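You operate a simulated robot arm through the tools that you are given. There is no shell and no other tool. Be economical: measure what you need, move in short steps, check, and stop when the job is done.

You are at the controls of a simulated two-armed robot. One attempt, no reset.

Task
Lock off, move the guide rail to green, lid the blue crate.
Fine: lock off first, flap shut; black clamp switch to FREE, green band at the collar, then back to TIGHT; blue lid. Where these are worked on the way, their far stop is far enough and under half their travel is too little: black clamp switch.
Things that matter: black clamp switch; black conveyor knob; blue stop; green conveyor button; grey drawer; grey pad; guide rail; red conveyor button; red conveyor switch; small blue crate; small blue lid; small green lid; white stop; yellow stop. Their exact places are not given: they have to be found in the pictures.

The check looks at the end state, three seconds after you hand in, the way a careful person would. Anything else that was tipped, shoved, dropped, spilled or broken makes it a failure. Lids that push on must go on centred and level and be pressed home; caps that screw on are set level and turned clockwise until they are tight.

Robot
Two 7-joint arms with two-finger parallel grippers on one trunk, on a base that drives. Base frame: it is fixed to the floor where the robot stands at the start and does not move with it; the origin is under the middle of the robot, x ahead of it, y to its left, z up. Units: m, degrees, N and s.
The left shoulder is at the start at [0.05, 0.161, 1.048], the right one opposite. With the tool pointing down near the work surface each hand reaches from about 0.1 to 0.66 m from the robot's upright axis, wherever it stands, measured 20 degrees to its own side. Places, roughly: black clamp switch [0.6, 0.9, 0.8]; black conveyor knob [0.7, -0.1, 1]; blue stop [0.9, 0.2, 0.9]; green conveyor button [0.7, 0.2, 1]; grey drawer [0.7, 0.4, 0.6]; grey pad [-1.25, -2, 1.25]; guide rail [1.1, 0.9, 1]; red conveyor button [0.7, 0.1, 1]; red conveyor switch [0.6, 0, 0.8]; small green lid [1, 1.25, 1]; white stop [0.9, 0.7, 0.9]; yellow stop [0.9, 1.3, 0.9]. Payload 3.43 kg a hand.
Tool frame (each hand has its own): the origin (TCP) lies between the finger pads and is the grasp point; the fingertips stand 0.03 m ahead of it; z points along the fingers, y is the line along which they close. The gripper opens to 0.094 m. The fingers are 0.028 m wide and 0.01 m thick; the gripper's body (0.05 by 0.096 m) begins 0.055 m behind the TCP.
Orientation is that of the tool frame in the base frame, as a unit quaternion [x, y, z, w]. With the fingers straight down and closing along the base's y, the tool's x points along the base's -x, its y along +y and its z along -z.

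Tools
- The arms move only by the tool drive_tool. It takes "left_steps", "right_steps" or both (then of equal length, played together; a hand with none holds still); each is a list that holds one entry, the list of rows, each a list of 7 numbers: the gripper command, from -1 (shut) to 1 (fully open), values between in proportion, then the shift along the base's x, y, z in units of 20 mm (1.0 is 20 mm), then the turn, a rotation vector about the base's x, y, z in units of 5 degrees (1.0 is 5 degrees). In form: [[[hand, tx, ty, tz, rx, ry, rz], ...]]. A call has 1 to 12 rows; each row shifts and turns the commanded pose from where the row before left it. A call with a number of a shift or a turn outside -1 to 1 is refused whole. Rows are played at 5 a second. More than 0.05 m and 8.6 degrees between two rows, or a gripper value outside its range, and nothing of the call is played. Where a pose cannot be reached the arm comes as near as it can. A force on the tool above 40 N (or 10 N above the force at the start of the call, whichever is more), or a blocked arm, ends the call early, and 0.2 s more pass. The fingers move at their own pace (about 0.045 m/s each) and stop on an object; they squeeze with about 42 N. The grip force told is the motor's: it shows also when the fingers shut on nothing. Time passes only in rows, and 0.2 s behind the last, so rows that do not move let the fingers close. The reply holds the time, the measured pose of the TCP, the force on the tool along the base axes, the opening and the grip force, in the units named above and with some noise, with the torque about the TCP (base axes, N m) and any sound that the robot's microphone picked up.
- Cameras (640 x 400 px; columns grow to the right, rows downward): "scene" is now at [0.1197, 0.0468, 1.2109]; the picture's right is [0.50, -0.87, 0.00], its down [-0.15, -0.09, -0.98] and it looks along [0.85, 0.49, -0.18] (base axes); focal length 214 px, centre (320, 200). "left" rides on the left gripper at [0.076, -0.014, -0.103] in its tool frame; the picture's right is [0.18, 0.98, 0.00], its down [-0.75, 0.14, -0.64] and it looks along [-0.63, 0.12, 0.77] (tool axes); focal length 243 px, centre (320, 200). "right" rides on the right gripper at [0.076, 0.014, -0.103] in its tool frame; the picture's right is [-0.18, 0.98, 0.00], its down [-0.75, -0.14, -0.64] and it looks along [-0.63, -0.12, 0.77] (tool axes); focal length 243 px, centre (320, 200).
- snapshot(camera): a new picture of that camera. No time passes.
- raise_lower(by): slides the trunk up (or, below 0, down) by that many m; the arms and the scene camera ride with it, the base frame stays. It gives what a move gives, with no picture.
- steer(legs): drives the robot by 1 to 6 legs, each [ahead, left, turn to the left] in m, m and degrees, along the robot's own axes; the way and the turn of a leg run together, so that a leg with both is an arc; at most 1.5 m and 180 degrees a leg. The arms and the cameras ride along, it lands a little off, and it stops where it bumps. It gives what a move gives.
- aim_head(pan, tilt): turns the head with the scene camera to pan (to the left, within 80 degrees either way) and tilt (down, from -29 to 69), counted from straight ahead of the robot. It gives what a move gives.
- locate(camera, pixels): for up to 12 pixels [column, row] of the newest picture of that camera ("zoom" is the newest enlarged one), the place [x, y, z] in the base frame of the surface seen there, good to about 0.002 m. No time passes.
- enlarge(camera, box): a new picture of the part [left, top, right, bottom] of that camera's present view, enlarged. No time passes.
- job_done(): hands the job in; it is judged then, once.

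Go step by step. Measure first, check grasps and placings, and put right what went wrong. The budget is 80 turns and 70 pictures, counting those below and the enlarged ones. Unless the task says otherwise, let go and move clear before handing in.

The tools are called after "Call:" as a command line: name --argument value ..., lists and objects as JSON in quotes. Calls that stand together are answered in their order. drive_tool: Moves the arms, as the interface text tells. Its arguments: {"type":"object","properties":{"left_steps":{"type":"array"},"right_steps":{"type":"array"}},"required":[]} The other tools are called the same way: raise_lower (by) slides the trunk up or down; steer (legs) drives the base; aim_head (pan, tilt) turns the head that bears the scene camera; snapshot (camera) takes a picture; locate (camera, pixels) gives the place of the surface under pixels of a picture; enlarge (camera, box) takes an enlarged picture of a part of a camera's view; job_done () hands the job in.

At the start:

```text
time_s: 0.0
left_position: [0.3305, 0.3313, 1.159]
left_orientation: [0.0, 1.0, 0.0, 0.001]
left_contact_force: [0.1, -0.2, 0.2]
left_moment: [-0.03, -0.01, 0.01]
left_width: 0.0941
left_finger_force: 0.1
right_position: [0.2834, 0.0181, 1.2426]
right_orientation: [0.001, 1.0, 0.0, 0.0]
right_contact_force: [0.0, -0.1, -0.8]
right_moment: [-0.04, 0.02, -0.01]
right_width: 0.0938
right_finger_force: 0.1
trunk travel left (down, up): [-0.075, 0.192]
robot x, y, heading: [0.0024, -0.001, 0.1]
head pan, tilt: [30.1, 10.1]
```

scene: 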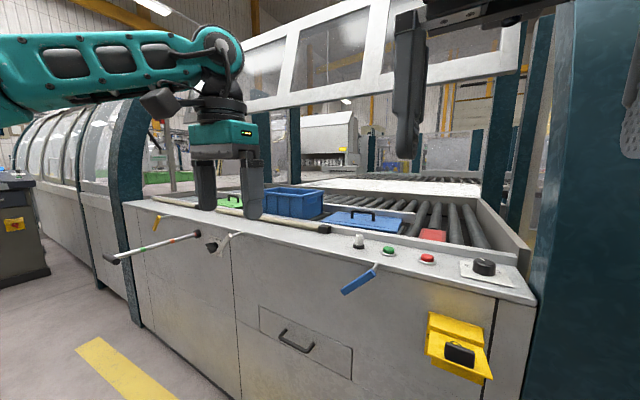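
right: 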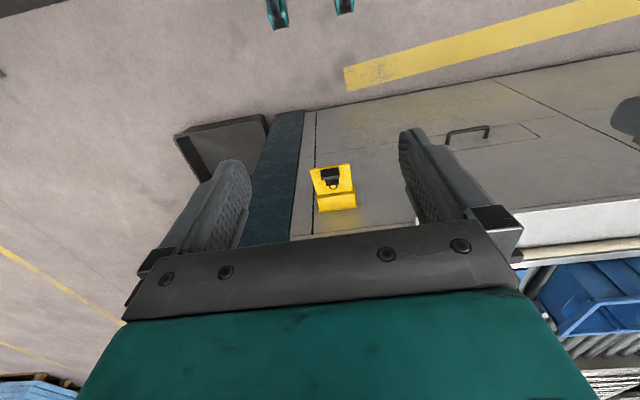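
left: 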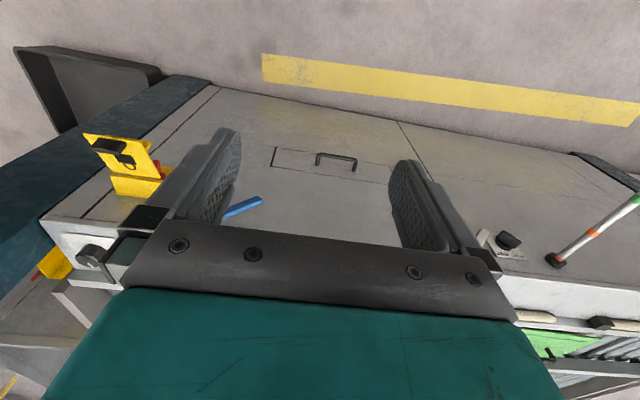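

The scene shows the yellow lock-off box near (458,345), the guide rail's rod near (155,245), the clamp near (215,243) and the blue crate near (292,200). I'll enlarge these to see the details.

Call:
enlarge --camera "scene" --box '[400, 290, 520, 390]'

Call:
enlarge --camera "scene" --box '[90, 180, 350, 300]'

Call:
locate --camera "scene" --pixels '[[460, 352], [455, 325], [108, 258], [195, 235], [213, 245], [225, 240], [155, 222], [292, 200], [365, 222], [230, 205], [433, 235], [360, 280]]'

```text
4.00 times, centred on (460, 340) of scene
```

zoom: 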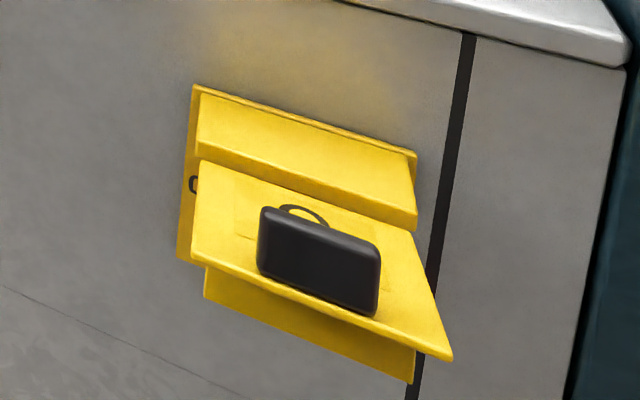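

```text
2.46 times, centred on (220, 240) of scene
```

zoom: 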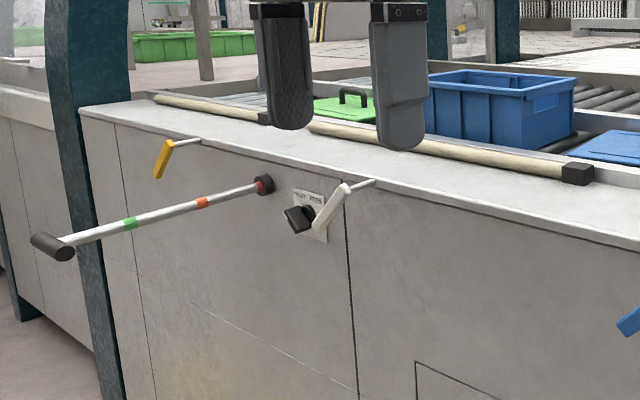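

```text
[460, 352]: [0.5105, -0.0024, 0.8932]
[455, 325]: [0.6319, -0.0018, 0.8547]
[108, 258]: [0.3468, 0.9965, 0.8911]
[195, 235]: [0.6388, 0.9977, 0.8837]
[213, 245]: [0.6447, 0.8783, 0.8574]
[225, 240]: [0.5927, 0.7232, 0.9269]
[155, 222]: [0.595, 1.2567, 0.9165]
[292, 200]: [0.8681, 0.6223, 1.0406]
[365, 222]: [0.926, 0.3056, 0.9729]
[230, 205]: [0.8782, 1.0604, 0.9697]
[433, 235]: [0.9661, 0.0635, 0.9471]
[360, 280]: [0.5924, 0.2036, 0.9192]
```

The flap is open, seemingly hinged at its top, with something red under it at (160,172) in the left view. I'll enlarge it there and in the right view.

Call:
enlarge --camera "left" --box '[70, 110, 200, 210]'

Call:
enlarge --camera "right" --box '[280, 140, 390, 225]'

Call:
locate --camera "right" --pixels '[[312, 168], [350, 164], [355, 192], [318, 197], [320, 212], [356, 208], [330, 172], [332, 188]]'

```text
4.00 times, centred on (135, 160) of left
```

zoom: 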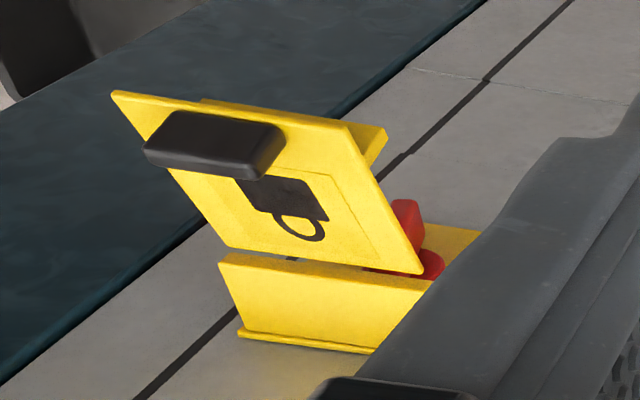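

```text
4.71 times, centred on (335, 182) of right
```

zoom: 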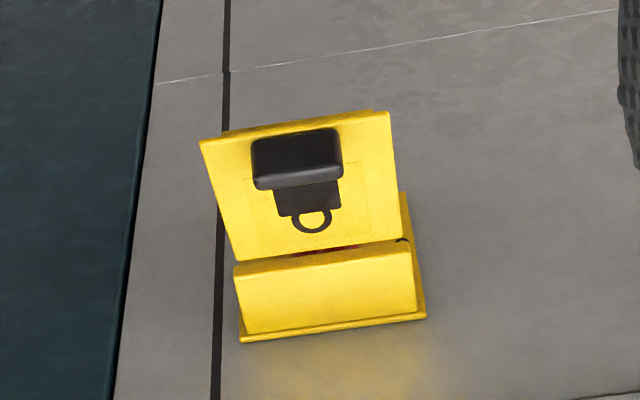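

```text
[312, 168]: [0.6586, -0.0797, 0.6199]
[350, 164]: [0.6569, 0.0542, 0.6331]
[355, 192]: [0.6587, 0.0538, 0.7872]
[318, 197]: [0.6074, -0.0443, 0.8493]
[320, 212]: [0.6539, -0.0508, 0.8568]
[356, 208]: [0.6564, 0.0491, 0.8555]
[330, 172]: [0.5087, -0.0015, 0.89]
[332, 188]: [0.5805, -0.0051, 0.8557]
```

The flap hinges at about x 0.60, z 0.85 and sticks out towards me to x 0.51; a red handle sits below it. I'll bring the right hand low in front of it, pitched forward, to look under it.

Call:
drive_tool --right_steps '[[[1, 0, -0.3, -1, 0, -1, 0], [1, 0, -0.3, -1, 0, -1, 0], [1, 0, -0.3, -1, 0, -1, 0], [1, 0, -0.3, -1, 0, -1, 0], [1, 0, -0.3, -1, 0, -1, 0], [1, 0, -0.3, -1, 0, -1, 0], [1, 0, -0.3, -1, 0, -1, 0], [1, 0, -0.3, -1, 0, -1, 0], [1, 0, -0.3, -1, 0, -1, 0], [1, 0, -0.3, -1, 0, -1, 0], [1, 0, -0.3, -1, 0, -1, 0], [1, 0, -0.3, -1, 0, 0, 0]]]'

Call:
drive_tool --right_steps '[[[1, 0, 0, -1, 0, 0, 0], [1, 0, 0, -1, 0, 0, 0], [1, 0, 0, -1, 0, 0, 0], [1, 0, 0, -1, 0, 0, 0], [1, 0, 0, -1, 0, 0, 0], [1, 0, 0, -1, 0, 0, 0], [1, 0, 0, -1, 0, 0, 0], [1, 0, 0, -1, 0, 0, 0], [1, 0, 0, -1, 0, 0, 0], [1, 0, 0, -1, 0, 0, 0], [1, 0, 0, -1, 0, 0, 0], [1, 0, 0, -1, 0, 0, 0]]]'

Call:
snapshot --camera "right"

```text
time_s: 2.6
left_position: [0.3303, 0.3314, 1.1601]
left_orientation: [0.0, 1.0, 0.0, 0.001]
left_contact_force: [-0.9, 0.2, 0.7]
left_moment: [-0.02, 0.0, 0.0]
left_width: 0.0937
left_finger_force: 0.1
right_position: [0.292, -0.0326, 1.0107]
right_orientation: [0.0, 0.887, 0.0, 0.462]
right_contact_force: [0.5, -0.2, -0.5]
right_moment: [-0.03, 0.0, 0.01]
right_width: 0.0938
right_finger_force: 0.1
right hand out of reach, approached as far as the arm can: row 11, 12
trunk travel left (down, up): [-0.075, 0.192]
robot x, y, heading: [-0.0016, 0.0007, 0.2]
head pan, tilt: [30.1, 10.1]
```

```text
time_s: 5.2
left_position: [0.3317, 0.3315, 1.1589]
left_orientation: [0.001, 1.0, 0.001, 0.0]
left_contact_force: [0.6, 0.4, -0.1]
left_moment: [0.04, 0.02, 0.01]
left_width: 0.0939
left_finger_force: 0.1
right_position: [0.2951, -0.0248, 0.7735]
right_orientation: [-0.001, 0.887, 0.001, 0.462]
right_contact_force: [0.4, 0.0, 0.2]
right_moment: [-0.04, 0.0, -0.01]
right_width: 0.0941
right_finger_force: 0.1
right hand out of reach, approached as far as the arm can: row 1, 2
trunk travel left (down, up): [-0.075, 0.192]
robot x, y, heading: [-0.001, -0.0028, 0.0]
head pan, tilt: [30.1, 10.1]
```

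```text
62 pictures are left
```

right: 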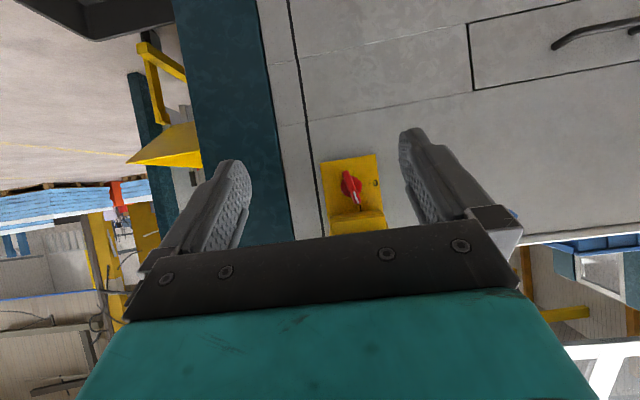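

Call:
enlarge --camera "right" --box '[300, 140, 410, 250]'

Call:
locate --camera "right" --pixels '[[345, 173], [355, 198], [351, 184], [357, 209], [330, 175], [340, 220], [343, 188], [359, 187]]'

```text
3.64 times, centred on (355, 195) of right
```

zoom: 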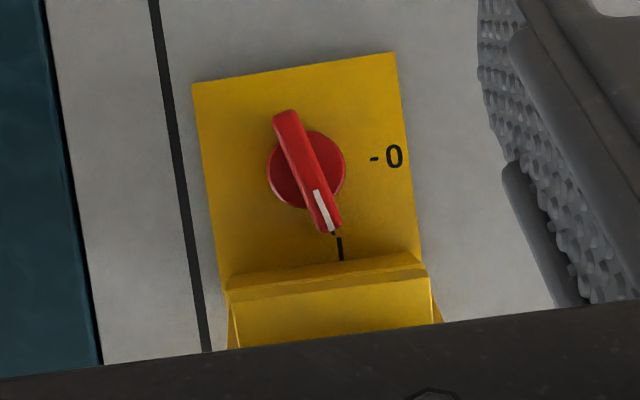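

```text
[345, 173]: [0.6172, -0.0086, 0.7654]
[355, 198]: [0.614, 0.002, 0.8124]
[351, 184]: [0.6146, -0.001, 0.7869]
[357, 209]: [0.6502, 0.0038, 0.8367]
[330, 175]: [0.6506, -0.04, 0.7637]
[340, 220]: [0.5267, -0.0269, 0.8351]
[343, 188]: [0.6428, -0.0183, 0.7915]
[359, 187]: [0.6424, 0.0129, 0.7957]
```

The red switch is a blade handle, pointer up at "I", with "0" on its left (+y); blade centre at about (0.615, -0.003, 0.788). I'll level the right hand to point ahead and bring it in front of the blade.

Call:
drive_tool --right_steps '[[[0.3, 0.5, 0.11, 0.07, 0, -1, 0], [0.3, 0.5, 0.11, 0.07, 0, -1, 0], [0.3, 0.5, 0.11, 0.07, 0, -1, 0], [0.3, 0.5, 0.11, 0.07, 0, -1, 0], [0.3, 1, 0.11, 0.07, 0, -1, 0], [0.3, 1, 0.11, 0.07, 0, -1, 0], [0.3, 1, 0.11, 0.07, 0, -1, 0], [0.3, 1, 0.11, 0.07, 0, 0, 0], [0.3, 1, 0.11, 0.07, 0, 0, 0], [0.3, 1, 0.11, 0.07, 0, 0, 0], [0.3, 1, 0, 0, 0, 0, 0]]]'

Call:
snapshot --camera "right"

```text
time_s: 7.6
left_position: [0.3313, 0.3299, 1.1593]
left_orientation: [0.0, 1.0, -0.001, 0.0]
left_contact_force: [-0.4, -0.9, 0.4]
left_moment: [-0.01, -0.02, 0.01]
left_width: 0.0941
left_finger_force: 0.1
right_position: [0.4922, 0.0206, 0.8043]
right_orientation: [0.001, 0.708, 0.0, 0.707]
right_contact_force: [-0.5, -0.4, 0.6]
right_moment: [0.01, 0.0, -0.01]
right_width: 0.0611
right_finger_force: 0.1
right hand out of reach, approached as far as the arm can: row 5, 6, 7
trunk travel left (down, up): [-0.075, 0.192]
robot x, y, heading: [-0.0008, 0.0024, -0.1]
head pan, tilt: [30.1, 10.1]
```

```text
60 pictures are left
```

right: 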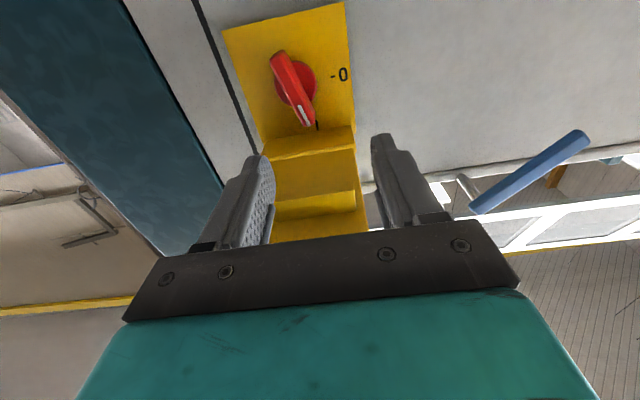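

The hand is now level; I'll re-measure the blade near (295,88) from here.

Call:
locate --camera "right" --pixels '[[278, 55], [292, 85], [305, 122], [286, 90], [298, 80], [304, 70], [250, 60], [300, 138], [312, 150], [320, 195], [278, 218]]'

```text
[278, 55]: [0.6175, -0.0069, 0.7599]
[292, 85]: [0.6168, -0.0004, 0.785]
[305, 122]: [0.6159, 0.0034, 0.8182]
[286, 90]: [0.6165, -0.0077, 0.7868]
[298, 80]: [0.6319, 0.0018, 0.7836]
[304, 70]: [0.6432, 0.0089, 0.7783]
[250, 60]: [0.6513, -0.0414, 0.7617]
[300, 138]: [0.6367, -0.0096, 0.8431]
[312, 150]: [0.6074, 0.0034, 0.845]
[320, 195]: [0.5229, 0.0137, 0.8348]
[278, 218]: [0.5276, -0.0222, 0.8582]
```

Blade spans z 0.757–0.820 around (-0.002, 0.789), and the flap's underside is at z ≈ 0.835, so turning the wide gripper body under it would be tight. I'll instead push the blade round with shut fingers from its right side, hand pitched slightly up.

Call:
drive_tool --right_steps '[[[-1, 0, -0.9, -0.1, 0, -1, 0], [-1, 0, -0.9, -0.1, 0, -1, 0], [-1, 0, -0.9, -0.05, 0, 0, 0], [-1, 0.7, 0, 0, 0, 0, 0], [-1, 0.7, 0, 0, 0, 0, 0], [-1, 0.7, 0, 0, 0, 0, 0], [-1, 0, 0, 0, 0, 0, 0]]]'

Call:
snapshot --camera "right"

```text
time_s: 8.7
left_position: [0.3295, 0.3317, 1.1597]
left_orientation: [0.002, 1.0, 0.001, -0.001]
left_contact_force: [0.0, -0.1, -0.6]
left_moment: [-0.01, 0.02, 0.01]
left_width: 0.0939
left_finger_force: 0.0
right_position: [0.4745, 0.0146, 0.8579]
right_orientation: [0.003, 0.647, -0.003, 0.763]
right_contact_force: [-16.1, -6.2, 4.5]
right_moment: [0.08, -0.25, -0.16]
right_width: 0.0
right_finger_force: 28.1
right hand out of reach, approached as far as the arm can: row 1, 2, 3, 4, 5
trunk travel left (down, up): [-0.075, 0.192]
robot x, y, heading: [-0.0042, -0.0012, 0.3]
head pan, tilt: [30.1, 10.1]
stopped in row 5 (right hand): the force on the tool passed its limit at 49 N (the readings are from after the stop); the commanded pose is now the measured one
```

```text
59 pictures are left
```

right: 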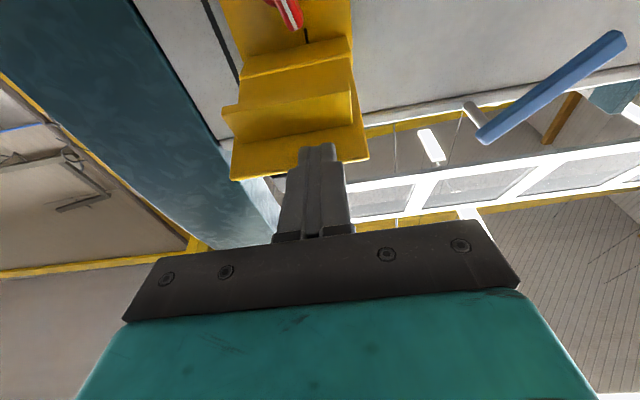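

The reach limit made the hand ride up to z 0.858 and touch the flap's edge. I'll retreat, back the base off a little and shift it left, and lower the trunk.

Call:
drive_tool --right_steps '[[[-1, -1, 0, 0, 0, 0, 0], [-1, -1, 0, 0, 0, 0, 0], [-1, -1, 0, 0, 0, 0, 0]]]'

Call:
steer --legs '[[-0.08, 0.15, 0]]'

Call:
raise_lower --by -0.07

Call:
snapshot --camera "right"

```text
time_s: 9.5
left_position: [0.3319, 0.3301, 1.16]
left_orientation: [0.0, 1.0, 0.0, 0.001]
left_contact_force: [-0.3, 0.2, -0.1]
left_moment: [-0.01, -0.01, 0.01]
left_width: 0.0942
left_finger_force: 0.1
right_position: [0.4393, 0.0204, 0.868]
right_orientation: [0.002, 0.648, -0.002, 0.762]
right_contact_force: [-0.1, 0.6, -0.3]
right_moment: [0.01, -0.01, -0.03]
right_width: 0.0002
right_finger_force: 32.7
right hand out of reach, approached as far as the arm can: row 2, 3
trunk travel left (down, up): [-0.075, 0.192]
robot x, y, heading: [-0.0029, 0.0024, 0.1]
head pan, tilt: [30.1, 10.1]
```

```text
time_s: 11.4
left_position: [0.2519, 0.4817, 1.1593]
left_orientation: [-0.001, 1.0, 0.0, 0.0]
left_contact_force: [0.1, -0.1, 0.3]
left_moment: [0.0, -0.02, 0.01]
left_width: 0.0941
left_finger_force: 0.1
right_position: [0.3605, 0.1698, 0.8674]
right_orientation: [0.0, 0.648, -0.001, 0.761]
right_contact_force: [-0.8, 0.3, 0.6]
right_moment: [-0.04, -0.01, 0.01]
right_width: 0.0
right_finger_force: 33.1
trunk travel left (down, up): [-0.075, 0.192]
robot x, y, heading: [-0.0785, 0.1488, 0.1]
head pan, tilt: [30.1, 10.1]
```

```text
time_s: 12.5
left_position: [0.2519, 0.4804, 1.0888]
left_orientation: [0.0, 1.0, -0.001, 0.0]
left_contact_force: [-0.3, 0.1, 0.5]
left_moment: [0.0, -0.02, 0.01]
left_width: 0.0937
left_finger_force: 0.0
right_position: [0.3604, 0.1698, 0.7998]
right_orientation: [0.0, 0.648, 0.0, 0.762]
right_contact_force: [0.6, -0.1, 0.3]
right_moment: [0.0, 0.0, 0.02]
right_width: 0.0003
right_finger_force: 33.2
trunk travel left (down, up): [-0.005, 0.262]
robot x, y, heading: [-0.0836, 0.1455, -0.1]
head pan, tilt: [30.1, 10.1]
```

```text
58 pictures are left
```

right: 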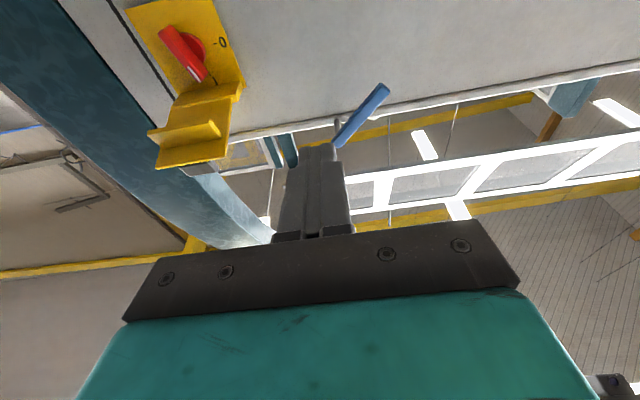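

Switch is still at I (190,55). Hand is free at (0.36, 0.17, 0.80); I'll move it right to y ≈ -0.035 and forward to x ≈ 0.45.

Call:
drive_tool --right_steps '[[[-1, 0.45, -1, 0, 0, 0, 0], [-1, 0.45, -1, 0, 0, 0, 0], [-1, 0.45, -1, 0, 0, 0, 0], [-1, 0.45, -1, 0, 0, 0, 0], [-1, 0.45, -1, 0, 0, 0, 0], [-1, 0.45, -1, 0, 0, 0, 0], [-1, 0.45, -1, 0, 0, 0, 0], [-1, 0.45, -1, 0, 0, 0, 0], [-1, 0.45, -1, 0, 0, 0, 0], [-1, 0.45, -1, 0, 0, 0, 0]]]'

Call:
snapshot --camera "right"

```text
time_s: 14.7
left_position: [0.25, 0.4807, 1.0898]
left_orientation: [0.0, 1.0, 0.0, 0.0]
left_contact_force: [-0.3, 0.3, -0.5]
left_moment: [-0.02, 0.02, -0.03]
left_width: 0.0941
left_finger_force: 0.1
right_position: [0.3983, 0.087, 0.8809]
right_orientation: [0.001, 0.65, -0.001, 0.76]
right_contact_force: [-0.1, 0.4, 0.0]
right_moment: [0.02, -0.01, -0.04]
right_width: 0.0003
right_finger_force: 32.9
right hand out of reach, approached as far as the arm can: row 2, 3, 4, 5, 6, 7, 8, 9, 10
trunk travel left (down, up): [-0.005, 0.262]
robot x, y, heading: [-0.0801, 0.1514, -0.0]
head pan, tilt: [30.1, 10.1]
```

```text
57 pictures are left
```

right: 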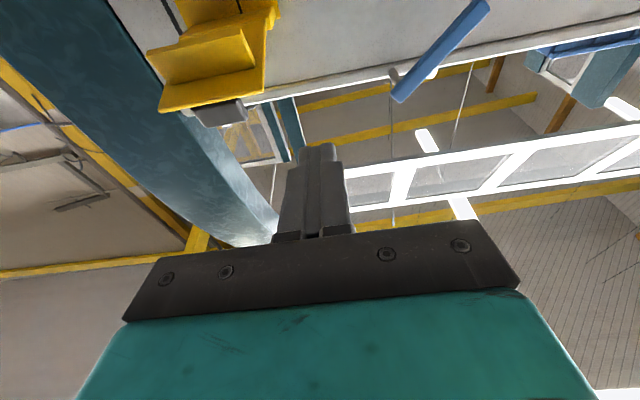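

The arm is folded too tightly (wrist close to the shoulder). I'll back the base off further, then extend the arm to the switch.

Call:
steer --legs '[[-0.09, 0, 0]]'

Call:
drive_tool --right_steps '[[[-1, 0.9, -0.5, -0.6, 0, 0, 0], [-1, 0.9, -0.5, -0.6, 0, 0, 0], [-1, 0.9, -0.5, -0.6, 0, 0, 0], [-1, 0.9, -0.6, -0.6, 0, 0, 0], [-1, 0.5, -0.7, -0.6, 0, 0, 0], [-1, 0.5, -0.7, -0.6, 0, 0, 0]]]'

```text
time_s: 15.8
left_position: [0.1617, 0.4809, 1.0896]
left_orientation: [0.001, 1.0, 0.0, 0.0]
left_contact_force: [0.2, -0.3, 0.4]
left_moment: [0.01, 0.03, -0.02]
left_width: 0.0942
left_finger_force: 0.1
right_position: [0.3086, 0.0859, 0.8825]
right_orientation: [0.002, 0.649, -0.002, 0.761]
right_contact_force: [0.0, 0.3, 0.0]
right_moment: [-0.01, 0.02, 0.01]
right_width: 0.0
right_finger_force: 33.4
trunk travel left (down, up): [-0.005, 0.262]
robot x, y, heading: [-0.1656, 0.1452, -0.3]
head pan, tilt: [30.1, 10.1]
```

```text
time_s: 17.2
left_position: [0.1612, 0.4795, 1.0897]
left_orientation: [0.0, 1.0, 0.0, 0.0]
left_contact_force: [0.0, 0.8, 0.2]
left_moment: [0.02, -0.03, 0.01]
left_width: 0.094
left_finger_force: 0.0
right_position: [0.3521, 0.1099, 0.8721]
right_orientation: [0.003, 0.65, -0.003, 0.76]
right_contact_force: [0.4, 0.0, 0.7]
right_moment: [-0.02, 0.02, -0.02]
right_width: 0.0
right_finger_force: 32.4
right hand out of reach, approached as far as the arm can: row 1, 2, 3, 4, 5, 6
trunk travel left (down, up): [-0.005, 0.262]
robot x, y, heading: [-0.1677, 0.1487, 0.1]
head pan, tilt: [30.1, 10.1]
```

Still limited, likely by the wrist flexion with the arm folded. I'll back off more so that the arm works extended, and level the hand.

Call:
steer --legs '[[-0.13, 0, 0]]'

Call:
drive_tool --right_steps '[[[-1, 1, -0.4, 0, 0, 1, 0], [-1, 1, -0.4, 0, 0, 1, 0], [-1, 1, -0.6, 0, 0, 0, 0], [-1, 1, -0.6, 0, 0, 0, 0], [-1, 1, -0.6, 0, 0, 0, 0], [-1, 1, -0.7, 0, 0, 0, 0], [-1, 1, -0.7, -0.6, 0, 0, 0], [-1, 1, -0.7, -0.7, 0, 0, 0], [-1, 1, -0.8, -0.8, 0, 0, 0], [-1, 0.5, -0.8, -0.9, 0, 0, 0], [-1, 0.5, -0.8, -0.9, 0, 0, 0]]]'

```text
time_s: 18.5
left_position: [0.0314, 0.48, 1.0891]
left_orientation: [0.001, 1.0, 0.001, 0.0]
left_contact_force: [-0.4, 0.2, 0.3]
left_moment: [0.01, -0.03, 0.01]
left_width: 0.094
left_finger_force: 0.0
right_position: [0.2213, 0.1112, 0.8713]
right_orientation: [0.003, 0.65, -0.004, 0.76]
right_contact_force: [0.1, -0.9, 0.4]
right_moment: [0.0, 0.01, -0.03]
right_width: 0.0
right_finger_force: 32.9
trunk travel left (down, up): [-0.005, 0.262]
robot x, y, heading: [-0.3002, 0.1505, -0.3]
head pan, tilt: [30.1, 10.1]
```

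```text
time_s: 20.9
left_position: [0.0309, 0.481, 1.09]
left_orientation: [0.001, 1.0, 0.001, -0.001]
left_contact_force: [-0.8, -0.2, -0.2]
left_moment: [0.01, -0.03, -0.03]
left_width: 0.0943
left_finger_force: 0.0
right_position: [0.4177, 0.0874, 0.8739]
right_orientation: [0.008, 0.718, -0.009, 0.696]
right_contact_force: [-0.4, 0.3, 0.1]
right_moment: [-0.01, 0.0, 0.01]
right_width: 0.0001
right_finger_force: 33.3
right hand out of reach, approached as far as the arm can: row 4, 5, 6, 7, 8, 9, 10, 11
trunk travel left (down, up): [-0.005, 0.262]
robot x, y, heading: [-0.3012, 0.148, -0.3]
head pan, tilt: [30.1, 10.1]
```

The hand keeps stalling short in -y. I'll look at the arm's configuration with the head camera.

Call:
aim_head --pan -10 --tilt 25

Call:
snapshot --camera "scene"

```text
time_s: 22.0
left_position: [0.0312, 0.4802, 1.0897]
left_orientation: [0.002, 1.0, 0.0, -0.001]
left_contact_force: [0.4, -0.4, 0.5]
left_moment: [-0.04, 0.02, -0.01]
left_width: 0.0939
left_finger_force: 0.1
right_position: [0.4176, 0.0876, 0.8739]
right_orientation: [0.009, 0.719, -0.01, 0.695]
right_contact_force: [0.1, 0.1, 0.0]
right_moment: [-0.01, -0.03, -0.03]
right_width: 0.0
right_finger_force: 33.2
trunk travel left (down, up): [-0.005, 0.262]
robot x, y, heading: [-0.3008, 0.1491, -0.3]
head pan, tilt: [-10.0, 25.0]
```

```text
56 pictures are left
```

scene: 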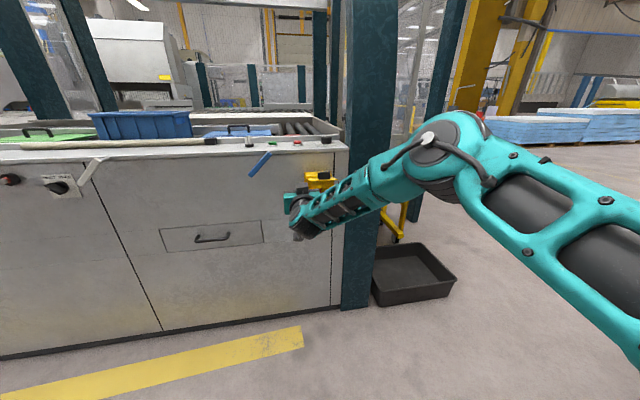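

The forearm comes in from the right-hand elbow heading left, so a straight-ahead tool overbends the wrist. I'll turn the base about 25° to the right and shift left so the tool direction suits the arm.

Call:
steer --legs '[[0, 0, -25], [-0.012, 0.143, 0]]'

```text
time_s: 25.1
left_position: [0.1893, 0.4426, 1.0891]
left_orientation: [0.218, 0.976, 0.0, 0.0]
left_contact_force: [0.2, 0.8, -0.3]
left_moment: [0.02, -0.03, 0.01]
left_width: 0.0941
left_finger_force: 0.1
right_position: [0.3724, -0.0764, 0.8748]
right_orientation: [0.164, 0.699, -0.16, 0.677]
right_contact_force: [0.6, 0.0, 0.7]
right_moment: [0.02, -0.01, 0.01]
right_width: 0.0002
right_finger_force: 32.7
trunk travel left (down, up): [-0.005, 0.262]
robot x, y, heading: [-0.2499, 0.2856, -25.3]
head pan, tilt: [-10.0, 25.0]
```

Now yaw the tool back to straight ahead while lowering to z ≈ 0.80 at y ≈ -0.032.

Call:
drive_tool --right_steps '[[[-1, 0.3, 0.3, -0.5, 0, 0, 0.9], [-1, 0.3, 0.3, -0.5, 0, 0, 0.9], [-1, 0.3, 0.3, -0.5, 0, 0, 0.9], [-1, 0.3, 0.3, -0.5, 0, 0, 0.9], [-1, 0.3, 0.3, -0.5, 0, 0, 0.9], [-1, 0.3, 0.3, -0.5, 0, 0, 0.7], [-1, 0.5, 0.2, -0.6, 0, 0, 0], [-1, 0.5, 0, 0, 0, 0, 0]]]'

Call:
snapshot --camera "right"

```text
time_s: 26.9
left_position: [0.1886, 0.4426, 1.0884]
left_orientation: [0.218, 0.976, 0.0, 0.0]
left_contact_force: [-0.5, 0.3, 0.2]
left_moment: [-0.01, 0.01, 0.03]
left_width: 0.0941
left_finger_force: 0.1
right_position: [0.427, 0.0397, 0.8911]
right_orientation: [0.063, 0.734, -0.064, 0.673]
right_contact_force: [0.1, -0.3, 0.0]
right_moment: [0.0, -0.02, 0.03]
right_width: 0.0
right_finger_force: 33.3
right hand out of reach, approached as far as the arm can: row 1, 2, 3, 4, 5, 6, 7, 8
trunk travel left (down, up): [-0.005, 0.262]
robot x, y, heading: [-0.2518, 0.2807, -25.1]
head pan, tilt: [-10.0, 25.0]
```

```text
55 pictures are left
```

right: 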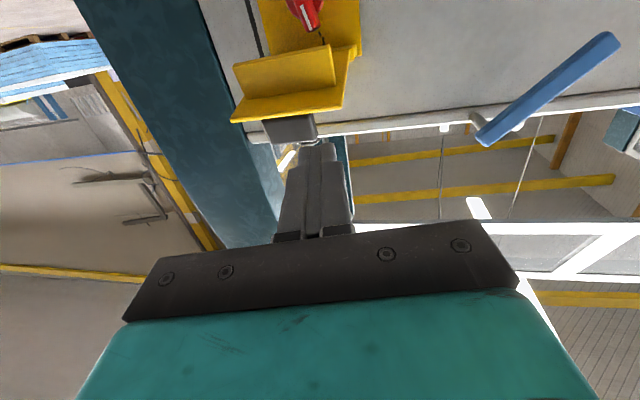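

The hand can't go low and level here. I need better flap geometry before choosing another approach, so I'll enlarge it from this underside view.

Call:
enlarge --camera "right" --box '[215, 0, 385, 160]'

Call:
locate --camera "right" --pixels '[[238, 72], [236, 115], [330, 55], [332, 80], [345, 62], [342, 102], [235, 120], [285, 70], [285, 95], [290, 125], [300, 50], [355, 45]]'

```text
2.50 times, centred on (300, 80) of right
```

zoom: 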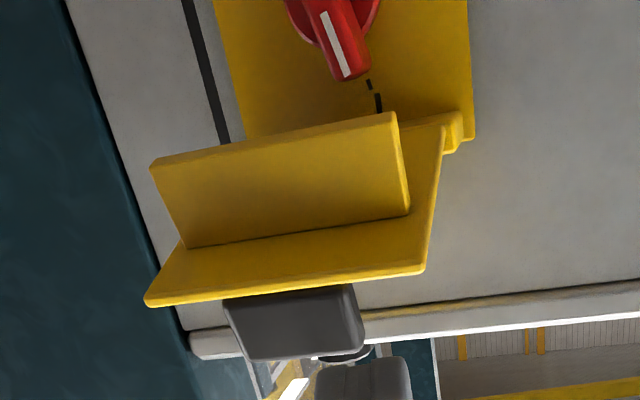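

```text
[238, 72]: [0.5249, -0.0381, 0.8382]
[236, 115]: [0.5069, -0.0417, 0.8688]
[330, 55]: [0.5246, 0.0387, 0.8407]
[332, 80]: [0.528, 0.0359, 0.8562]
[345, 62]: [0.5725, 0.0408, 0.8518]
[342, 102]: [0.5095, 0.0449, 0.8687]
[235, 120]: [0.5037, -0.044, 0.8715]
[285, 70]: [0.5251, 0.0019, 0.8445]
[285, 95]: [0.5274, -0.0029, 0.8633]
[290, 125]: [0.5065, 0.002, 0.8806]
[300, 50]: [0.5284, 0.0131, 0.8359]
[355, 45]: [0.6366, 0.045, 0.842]
```

The flap slopes up from (0.60, 0.847) to (0.505, 0.870), with a tongue hanging down to z 0.835 at x 0.527. Pushing the blade's bottom end from the left gives more room. I'll go back to the base pose where a level hand was reachable, retracting the arm first.

Call:
drive_tool --right_steps '[[[-1, -1, 0.4, 0, 0, 1, 0], [-1, -1, 0.4, 0, 0, 1, 0], [-1, -1, 0.4, 0, 0, 1, 0], [-1, -1, 0.4, 0, 0, 1, 0], [-1, -1, 0.4, 0, 0, 1, 0], [-1, -1, 0.4, 0, 0, 1, 0], [-1, -1, 0.4, 0, 0, 1, 0], [-1, -1, 0.4, 0, 0, 0, 0], [-1, -1, 0.4, 0, 0, 0, 0], [-1, -1, 0.4, 0, 0, 0, 0], [-1, -1, 0.4, 0, 0, 0, 0], [-1, -1, 0.4, 0, 0, 0, 0]]]'

Call:
steer --legs '[[0, 0, 25.1], [0, -0.28, 0]]'

Call:
raise_lower --by 0.07

```text
time_s: 29.5
left_position: [0.1891, 0.4434, 1.0893]
left_orientation: [0.218, 0.976, 0.001, -0.001]
left_contact_force: [-0.8, -0.3, -0.1]
left_moment: [0.0, 0.01, -0.01]
left_width: 0.0941
left_finger_force: 0.1
right_position: [0.189, 0.1348, 0.8904]
right_orientation: [0.039, 0.899, -0.075, 0.429]
right_contact_force: [0.1, -0.1, 0.6]
right_moment: [0.0, 0.02, 0.03]
right_width: 0.0001
right_finger_force: 32.8
trunk travel left (down, up): [-0.005, 0.262]
robot x, y, heading: [-0.2522, 0.2832, -25.2]
head pan, tilt: [-10.0, 25.0]
```

```text
time_s: 33.9
left_position: [0.0789, 0.336, 1.089]
left_orientation: [0.0, 1.0, 0.0, 0.0]
left_contact_force: [-0.1, 0.4, 0.1]
left_moment: [0.01, -0.03, -0.02]
left_width: 0.094
left_finger_force: 0.0
right_position: [0.2098, 0.058, 0.8897]
right_orientation: [-0.159, 0.886, 0.022, 0.434]
right_contact_force: [0.0, -0.2, -0.1]
right_moment: [0.01, -0.02, -0.06]
right_width: 0.0002
right_finger_force: 33.1
trunk travel left (down, up): [-0.005, 0.262]
robot x, y, heading: [-0.2491, 0.0042, 0.1]
head pan, tilt: [-10.0, 25.0]
```

```text
time_s: 34.9
left_position: [0.0808, 0.3362, 1.1579]
left_orientation: [0.0, 1.0, 0.0, -0.001]
left_contact_force: [-0.3, -0.8, -0.3]
left_moment: [0.04, 0.02, 0.0]
left_width: 0.0939
left_finger_force: 0.0
right_position: [0.2091, 0.0589, 0.9604]
right_orientation: [-0.158, 0.886, 0.021, 0.435]
right_contact_force: [0.0, -0.2, -0.7]
right_moment: [0.04, 0.01, 0.01]
right_width: 0.0
right_finger_force: 33.2
trunk travel left (down, up): [-0.075, 0.192]
robot x, y, heading: [-0.2483, 0.0057, -0.1]
head pan, tilt: [-10.0, 25.0]
```

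Now straighten the yaw, lower to z ≈ 0.78 and bring the pitch to about 18° below level.

Call:
drive_tool --right_steps '[[[-1, 0, -0.1, -0.9, 0, 0, -1], [-1, 0, -0.1, -0.9, 0, 0, -1], [-1, 0, -0.1, -0.9, 0, 0, -1], [-1, 0, -0.1, -0.9, 0, 0, -1], [-1, 0, -0.1, -0.9, 0, 0, 0], [-1, 0, -0.1, -0.9, 0, 0, 0], [-1, 0, -0.1, -0.9, 0, -1, 0], [-1, 0, -0.1, -0.9, 0, -1, 0], [-1, 0.5, -0.1, -0.9, 0, -1, 0], [-1, 0.5, -0.1, -0.9, 0, -1, 0]]]'

```text
time_s: 37.1
left_position: [0.0801, 0.336, 1.1588]
left_orientation: [0.0, 1.0, -0.001, -0.001]
left_contact_force: [-0.3, 0.1, 0.9]
left_moment: [-0.05, 0.02, 0.02]
left_width: 0.0941
left_finger_force: 0.0
right_position: [0.2295, 0.0378, 0.781]
right_orientation: [0.007, 0.811, -0.054, 0.582]
right_contact_force: [-0.4, -0.4, -0.1]
right_moment: [0.02, 0.0, 0.03]
right_width: 0.0
right_finger_force: 33.2
trunk travel left (down, up): [-0.075, 0.192]
robot x, y, heading: [-0.2483, 0.0068, -0.2]
head pan, tilt: [-10.0, 25.0]
```

That pose is reachable: (0.23, 0.038, 0.781), about 18° below level. I'll drive the base forward 0.23 with the arm held, then check.

Call:
steer --legs '[[0.23, 0, 0]]'

Call:
drive_tool --right_steps '[[[-1, 0.4, 0, -0.2, 0, -0.5, 0.6], [-1, 0.4, 0, -0.2, 0, -0.5, 0.6]]]'

Call:
snapshot --camera "right"

```text
time_s: 38.9
left_position: [0.312, 0.336, 1.1589]
left_orientation: [0.001, 1.0, 0.0, -0.001]
left_contact_force: [0.0, -0.7, 0.3]
left_moment: [-0.01, 0.04, 0.0]
left_width: 0.0941
left_finger_force: 0.0
right_position: [0.4608, 0.0366, 0.78]
right_orientation: [0.007, 0.812, -0.054, 0.581]
right_contact_force: [-0.1, 0.3, -0.2]
right_moment: [-0.01, 0.03, -0.02]
right_width: 0.0
right_finger_force: 32.8
trunk travel left (down, up): [-0.075, 0.192]
robot x, y, heading: [-0.0186, 0.0065, -0.2]
head pan, tilt: [-10.0, 25.0]
```

```text
time_s: 39.5
left_position: [0.3129, 0.335, 1.159]
left_orientation: [0.0, 1.0, 0.0, -0.001]
left_contact_force: [-0.3, 0.2, 0.2]
left_moment: [0.0, -0.01, 0.01]
left_width: 0.094
left_finger_force: 0.2
right_position: [0.4774, 0.0381, 0.7736]
right_orientation: [-0.032, 0.784, -0.024, 0.619]
right_contact_force: [-0.3, -0.7, 0.3]
right_moment: [-0.01, 0.02, -0.01]
right_width: 0.0001
right_finger_force: 33.2
trunk travel left (down, up): [-0.075, 0.192]
robot x, y, heading: [-0.0193, 0.0081, 0.2]
head pan, tilt: [-10.0, 25.0]
```

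```text
53 pictures are left
```

right: 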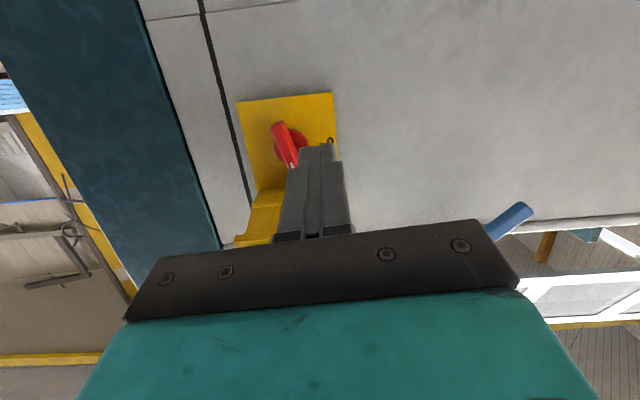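

Clear line to the switch; fingertips will pass at z ≈ 0.77, y ≈ 0.035, left of the blade's lower end. Advance 0.13 m to x ≈ 0.607.

Call:
drive_tool --right_steps '[[[-1, 0.93, 0, 0.03, 0, 0, 0], [-1, 0.93, 0, 0.03, 0, 0, 0], [-1, 0.93, 0, 0.03, 0, 0, 0], [-1, 0.93, 0, 0.03, 0, 0, 0], [-1, 0.93, 0, 0.03, 0, 0, 0], [-1, 0.93, 0, 0.03, 0, 0, 0], [-1, 0.9, 0, 0.03, 0, 0, 0]]]'

Call:
snapshot --camera "right"

```text
time_s: 40.8
left_position: [0.3117, 0.3349, 1.1583]
left_orientation: [0.0, 1.0, 0.0, -0.001]
left_contact_force: [-0.1, -0.1, -0.4]
left_moment: [-0.03, 0.05, 0.0]
left_width: 0.0941
left_finger_force: 0.1
right_position: [0.5705, 0.0371, 0.7644]
right_orientation: [-0.032, 0.794, -0.023, 0.607]
right_contact_force: [-8.7, -4.4, -2.8]
right_moment: [0.23, -0.64, 0.08]
right_width: 0.0
right_finger_force: 33.0
trunk travel left (down, up): [-0.075, 0.192]
robot x, y, heading: [-0.019, 0.0009, -0.2]
head pan, tilt: [-10.0, 25.0]
stopped in row 6 (right hand): the force on the tool passed its limit at 57 N (the readings are from after the stop); the commanded pose is now the measured one
```

```text
52 pictures are left
```

right: 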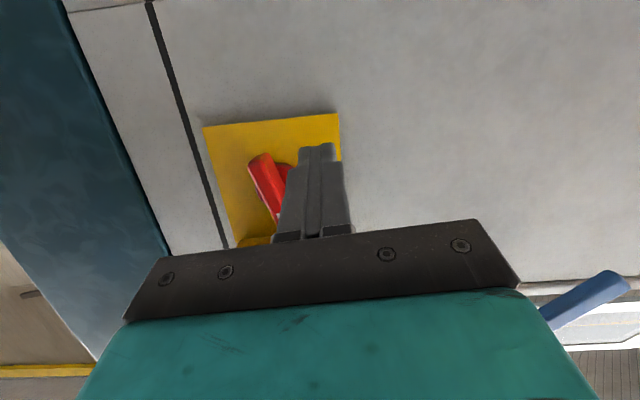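

The hand stopped at x 0.57 with contact above it (moment puts it ~0.05 above the TCP), probably on the flap's tongue. I'll look with the head camera.

Call:
aim_head --pan 0 --tilt 40

Call:
snapshot --camera "scene"

Call:
snapshot --camera "left"

```text
time_s: 41.6
left_position: [0.3113, 0.3341, 1.1598]
left_orientation: [0.002, 1.0, 0.001, 0.0]
left_contact_force: [0.2, 0.7, -0.1]
left_moment: [0.02, 0.02, -0.01]
left_width: 0.094
left_finger_force: 0.1
right_position: [0.5713, 0.038, 0.7653]
right_orientation: [-0.033, 0.792, -0.022, 0.609]
right_contact_force: [-17.2, -6.2, -3.9]
right_moment: [0.4, -1.12, 0.09]
right_width: 0.0
right_finger_force: 33.2
trunk travel left (down, up): [-0.075, 0.192]
robot x, y, heading: [-0.0207, 0.005, -0.2]
head pan, tilt: [0.0, 40.0]
```

```text
51 pictures are left
```

scene: 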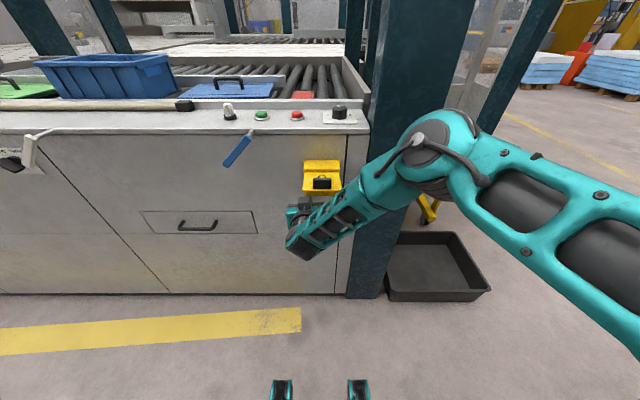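

```text
50 pictures are left
```

left: 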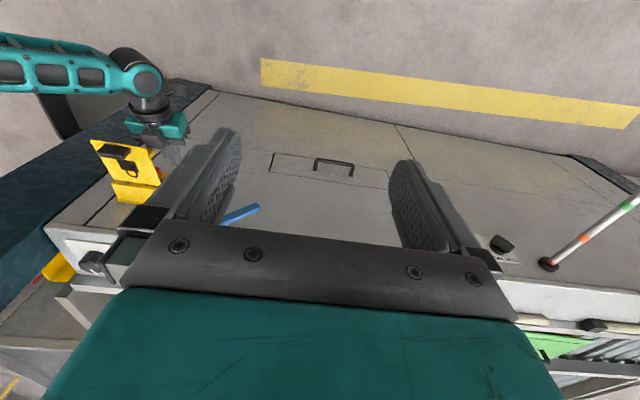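

Call:
enlarge --camera "scene" --box '[265, 145, 375, 270]'

Call:
enlarge --camera "left" --box '[80, 40, 240, 210]'

```text
3.20 times, centred on (320, 208) of scene
```

zoom: 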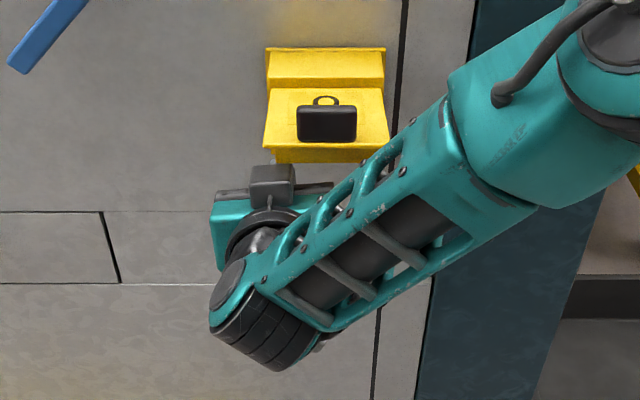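

```text
2.35 times, centred on (160, 125) of left
```

zoom: 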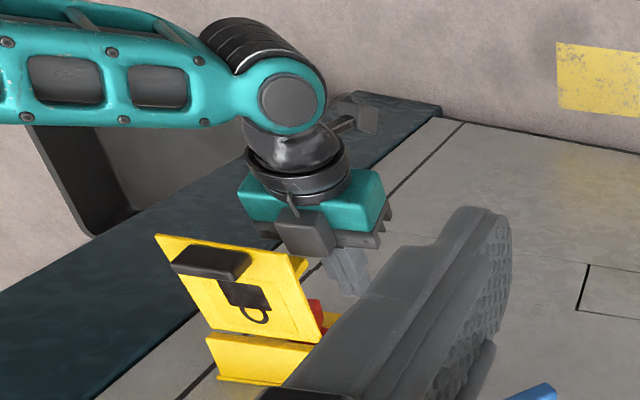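

A box on top of the gripper body hits the flap's tongue. If I roll the hand 90° with the fingers open, the upper finger can do the pushing while the body stays ~5 cm lower. I'll retreat and roll.

Call:
drive_tool --right_steps '[[[-1, -1, 0.2, 0, 0, 0, 0], [-1, -1, 0.2, 0, 0, 0, 0], [-1, -1, 0.2, 0, 0, 0, 0], [-1, -1, 0, 0, 0, 0, 0], [-1, -1, 0, 0, 0, 0, 0], [0, -1, 0, 0, 0, 0, 0], [1, -1, 0, 0, 0, 0, 0], [1, -1, 0, 0, 0, 0, 0]]]'

Call:
drive_tool --right_steps '[[[1, 0, 0, 0, -1, 0, 0], [1, 0, 0, 0, -1, 0, 0], [1, 0, 0, 0, -1, 0, 0], [1, 0, 0, 0, -1, 0, 0], [1, 0, 0, 0, -1, 0, 0], [1, 0, 0, 0, -1, 0, 0], [1, 0, 0, 0, -1, 0, 0], [1, 0, 0, 0, -1, 0, 0], [1, 0, 0, 0, -1, 0, 0]]]'

```text
time_s: 43.4
left_position: [0.3123, 0.3357, 1.1586]
left_orientation: [0.001, 1.0, 0.0, -0.002]
left_contact_force: [0.7, -0.7, 0.3]
left_moment: [-0.01, -0.01, 0.0]
left_width: 0.0938
left_finger_force: 0.0
right_position: [0.4134, 0.0504, 0.7662]
right_orientation: [-0.032, 0.792, -0.024, 0.609]
right_contact_force: [0.1, 1.3, 0.1]
right_moment: [-0.01, 0.0, 0.02]
right_width: 0.067
right_finger_force: 0.0
trunk travel left (down, up): [-0.075, 0.192]
robot x, y, heading: [-0.0214, 0.0024, -0.2]
head pan, tilt: [0.0, 40.0]
```

```text
time_s: 45.4
left_position: [0.3104, 0.3353, 1.1583]
left_orientation: [0.001, 1.0, 0.0, -0.001]
left_contact_force: [0.4, 0.2, 0.3]
left_moment: [-0.02, 0.04, 0.0]
left_width: 0.0941
left_finger_force: 0.1
right_position: [0.4131, 0.0501, 0.7658]
right_orientation: [-0.264, 0.723, -0.324, 0.55]
right_contact_force: [-0.6, -0.5, 1.1]
right_moment: [0.01, 0.02, -0.01]
right_width: 0.094
right_finger_force: 0.0
trunk travel left (down, up): [-0.075, 0.192]
robot x, y, heading: [-0.0215, 0.0028, -0.3]
head pan, tilt: [0.0, 40.0]
```

Roll works so far (45°). Continue to 90°.

Call:
drive_tool --right_steps '[[[1, 0, 0, 0, -1, 0, 0], [1, 0, 0, 0, -1, 0, 0], [1, 0, 0, 0, -1, 0, 0], [1, 0, 0, 0, -1, 0, 0], [1, 0, 0, 0, -1, 0, 0], [1, 0, 0, 0, -1, 0, 0], [1, 0, 0, 0, -1, 0, 0], [1, 0, 0, 0, -1, 0, 0], [1, 0, 0, 0, -1, 0, 0]]]'

Call:
snapshot --camera "right"

```text
time_s: 47.4
left_position: [0.3119, 0.3353, 1.1595]
left_orientation: [0.001, 1.0, -0.001, -0.001]
left_contact_force: [-0.9, -0.7, 0.2]
left_moment: [0.01, -0.02, 0.01]
left_width: 0.0944
left_finger_force: 0.0
right_position: [0.4155, 0.05, 0.7654]
right_orientation: [0.456, -0.544, 0.576, -0.406]
right_contact_force: [-0.2, -0.3, -0.3]
right_moment: [0.04, -0.02, -0.03]
right_width: 0.094
right_finger_force: 0.1
right hand out of reach, approached as far as the arm can: row 9
trunk travel left (down, up): [-0.075, 0.192]
robot x, y, heading: [-0.0174, 0.0023, -0.3]
head pan, tilt: [0.0, 40.0]
```

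```text
47 pictures are left
```

right: 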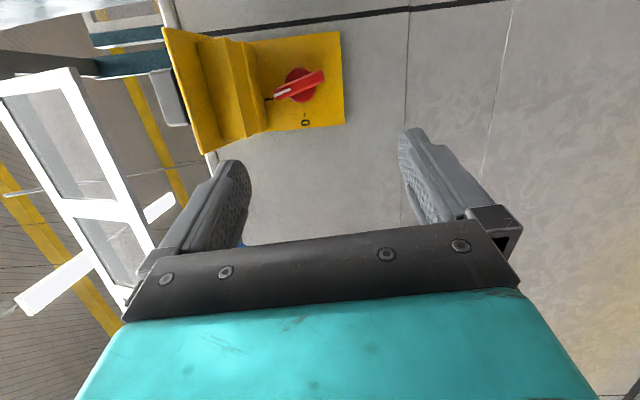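

The roll is done; the tool is level, yawed 15° right, with the upper finger ~0.052 above the TCP. Now lower to z ≈ 0.719 and advance so the upper finger lands left of the blade's bottom end.

Call:
drive_tool --right_steps '[[[1, 0.5, 0, -0.8, 0, 0, 0], [1, 0.5, 0, -0.8, 0, 0, 0], [1, 0.5, 0, -0.7, 0, 0, 0], [1, 0.9, -0.1, 0, 0, 0, 0], [1, 0.9, -0.1, 0, 0, 0, 0], [1, 0.9, -0.1, 0, 0, 0, 0], [1, 0.9, -0.1, 0, 0, 0, 0], [1, 0.9, -0.1, 0, 0, 0, 0], [1, 0.9, -0.1, 0, 0, 0, 0]]]'

Call:
snapshot --camera "right"

```text
time_s: 49.4
left_position: [0.3113, 0.3347, 1.1596]
left_orientation: [0.001, 1.0, 0.001, -0.001]
left_contact_force: [-0.8, -0.3, -0.5]
left_moment: [-0.02, -0.01, 0.0]
left_width: 0.0941
left_finger_force: 0.0
right_position: [0.5537, 0.0389, 0.7187]
right_orientation: [0.454, -0.544, 0.576, -0.408]
right_contact_force: [-0.2, -0.1, -0.4]
right_moment: [0.02, -0.01, 0.01]
right_width: 0.094
right_finger_force: 0.2
trunk travel left (down, up): [-0.075, 0.192]
robot x, y, heading: [-0.021, 0.0, 0.0]
head pan, tilt: [0.0, 40.0]
```

```text
46 pictures are left
```

right: 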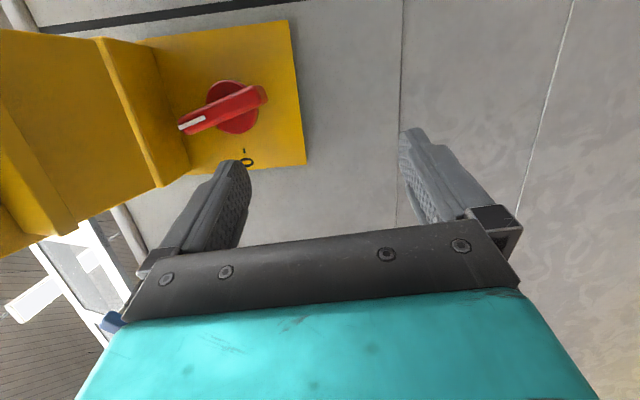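

Clear of the flap. I'll re-measure the blade from this view.

Call:
locate --camera "right" --pixels '[[264, 93], [222, 108], [185, 127], [230, 95], [228, 120], [240, 162], [245, 152], [255, 103]]'

```text
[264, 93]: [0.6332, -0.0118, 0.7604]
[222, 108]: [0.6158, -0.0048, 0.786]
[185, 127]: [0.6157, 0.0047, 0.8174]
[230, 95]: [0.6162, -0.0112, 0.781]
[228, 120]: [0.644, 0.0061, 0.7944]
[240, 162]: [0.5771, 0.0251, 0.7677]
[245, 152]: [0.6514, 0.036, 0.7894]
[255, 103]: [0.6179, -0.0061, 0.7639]
```

Blade: tail (-0.008, 0.762), head (0.005, 0.817); the "0" tick is directly left of centre. Finger tip is at (0.577, 0.025, 0.768). Advance 0.05, then sweep the tail to the right and up along its arc.

Call:
drive_tool --right_steps '[[[1, 0.85, 0, 0, 0, 0, 0], [1, 0.85, 0, 0, 0, 0, 0], [1, 0.85, 0, 0, 0, 0, 0], [1, 0, -0.6, -0.2, 0, 0, 0], [1, 0, -0.4, -0.15, 0, 0, 0], [1, 0, -0.55, 0, 0, 0, 0], [1, 0, 0, 0, 0, 0, 0]]]'

Call:
snapshot --camera "right"

```text
time_s: 51.0
left_position: [0.3117, 0.3353, 1.1589]
left_orientation: [0.0, 1.0, 0.0, -0.001]
left_contact_force: [-0.6, -0.2, -0.3]
left_moment: [-0.01, 0.02, 0.0]
left_width: 0.0941
left_finger_force: 0.0
right_position: [0.5995, 0.0027, 0.7251]
right_orientation: [0.454, -0.547, 0.575, -0.404]
right_contact_force: [-0.7, -0.3, 0.0]
right_moment: [0.07, 0.0, -0.05]
right_width: 0.0939
right_finger_force: 0.2
right hand out of reach, approached as far as the arm can: row 3, 5
trunk travel left (down, up): [-0.075, 0.192]
robot x, y, heading: [-0.0194, 0.0041, -0.1]
head pan, tilt: [0.0, 40.0]
```

```text
45 pictures are left
```

right: 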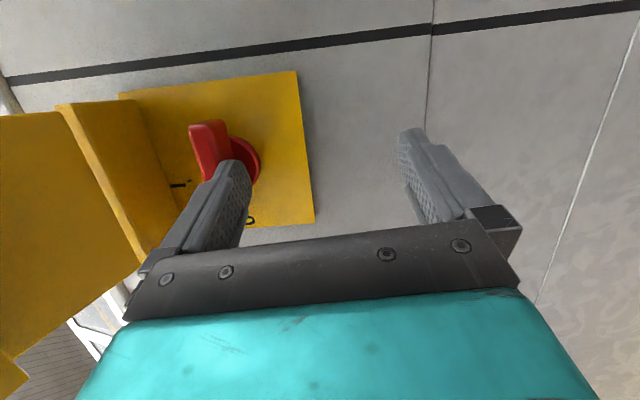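

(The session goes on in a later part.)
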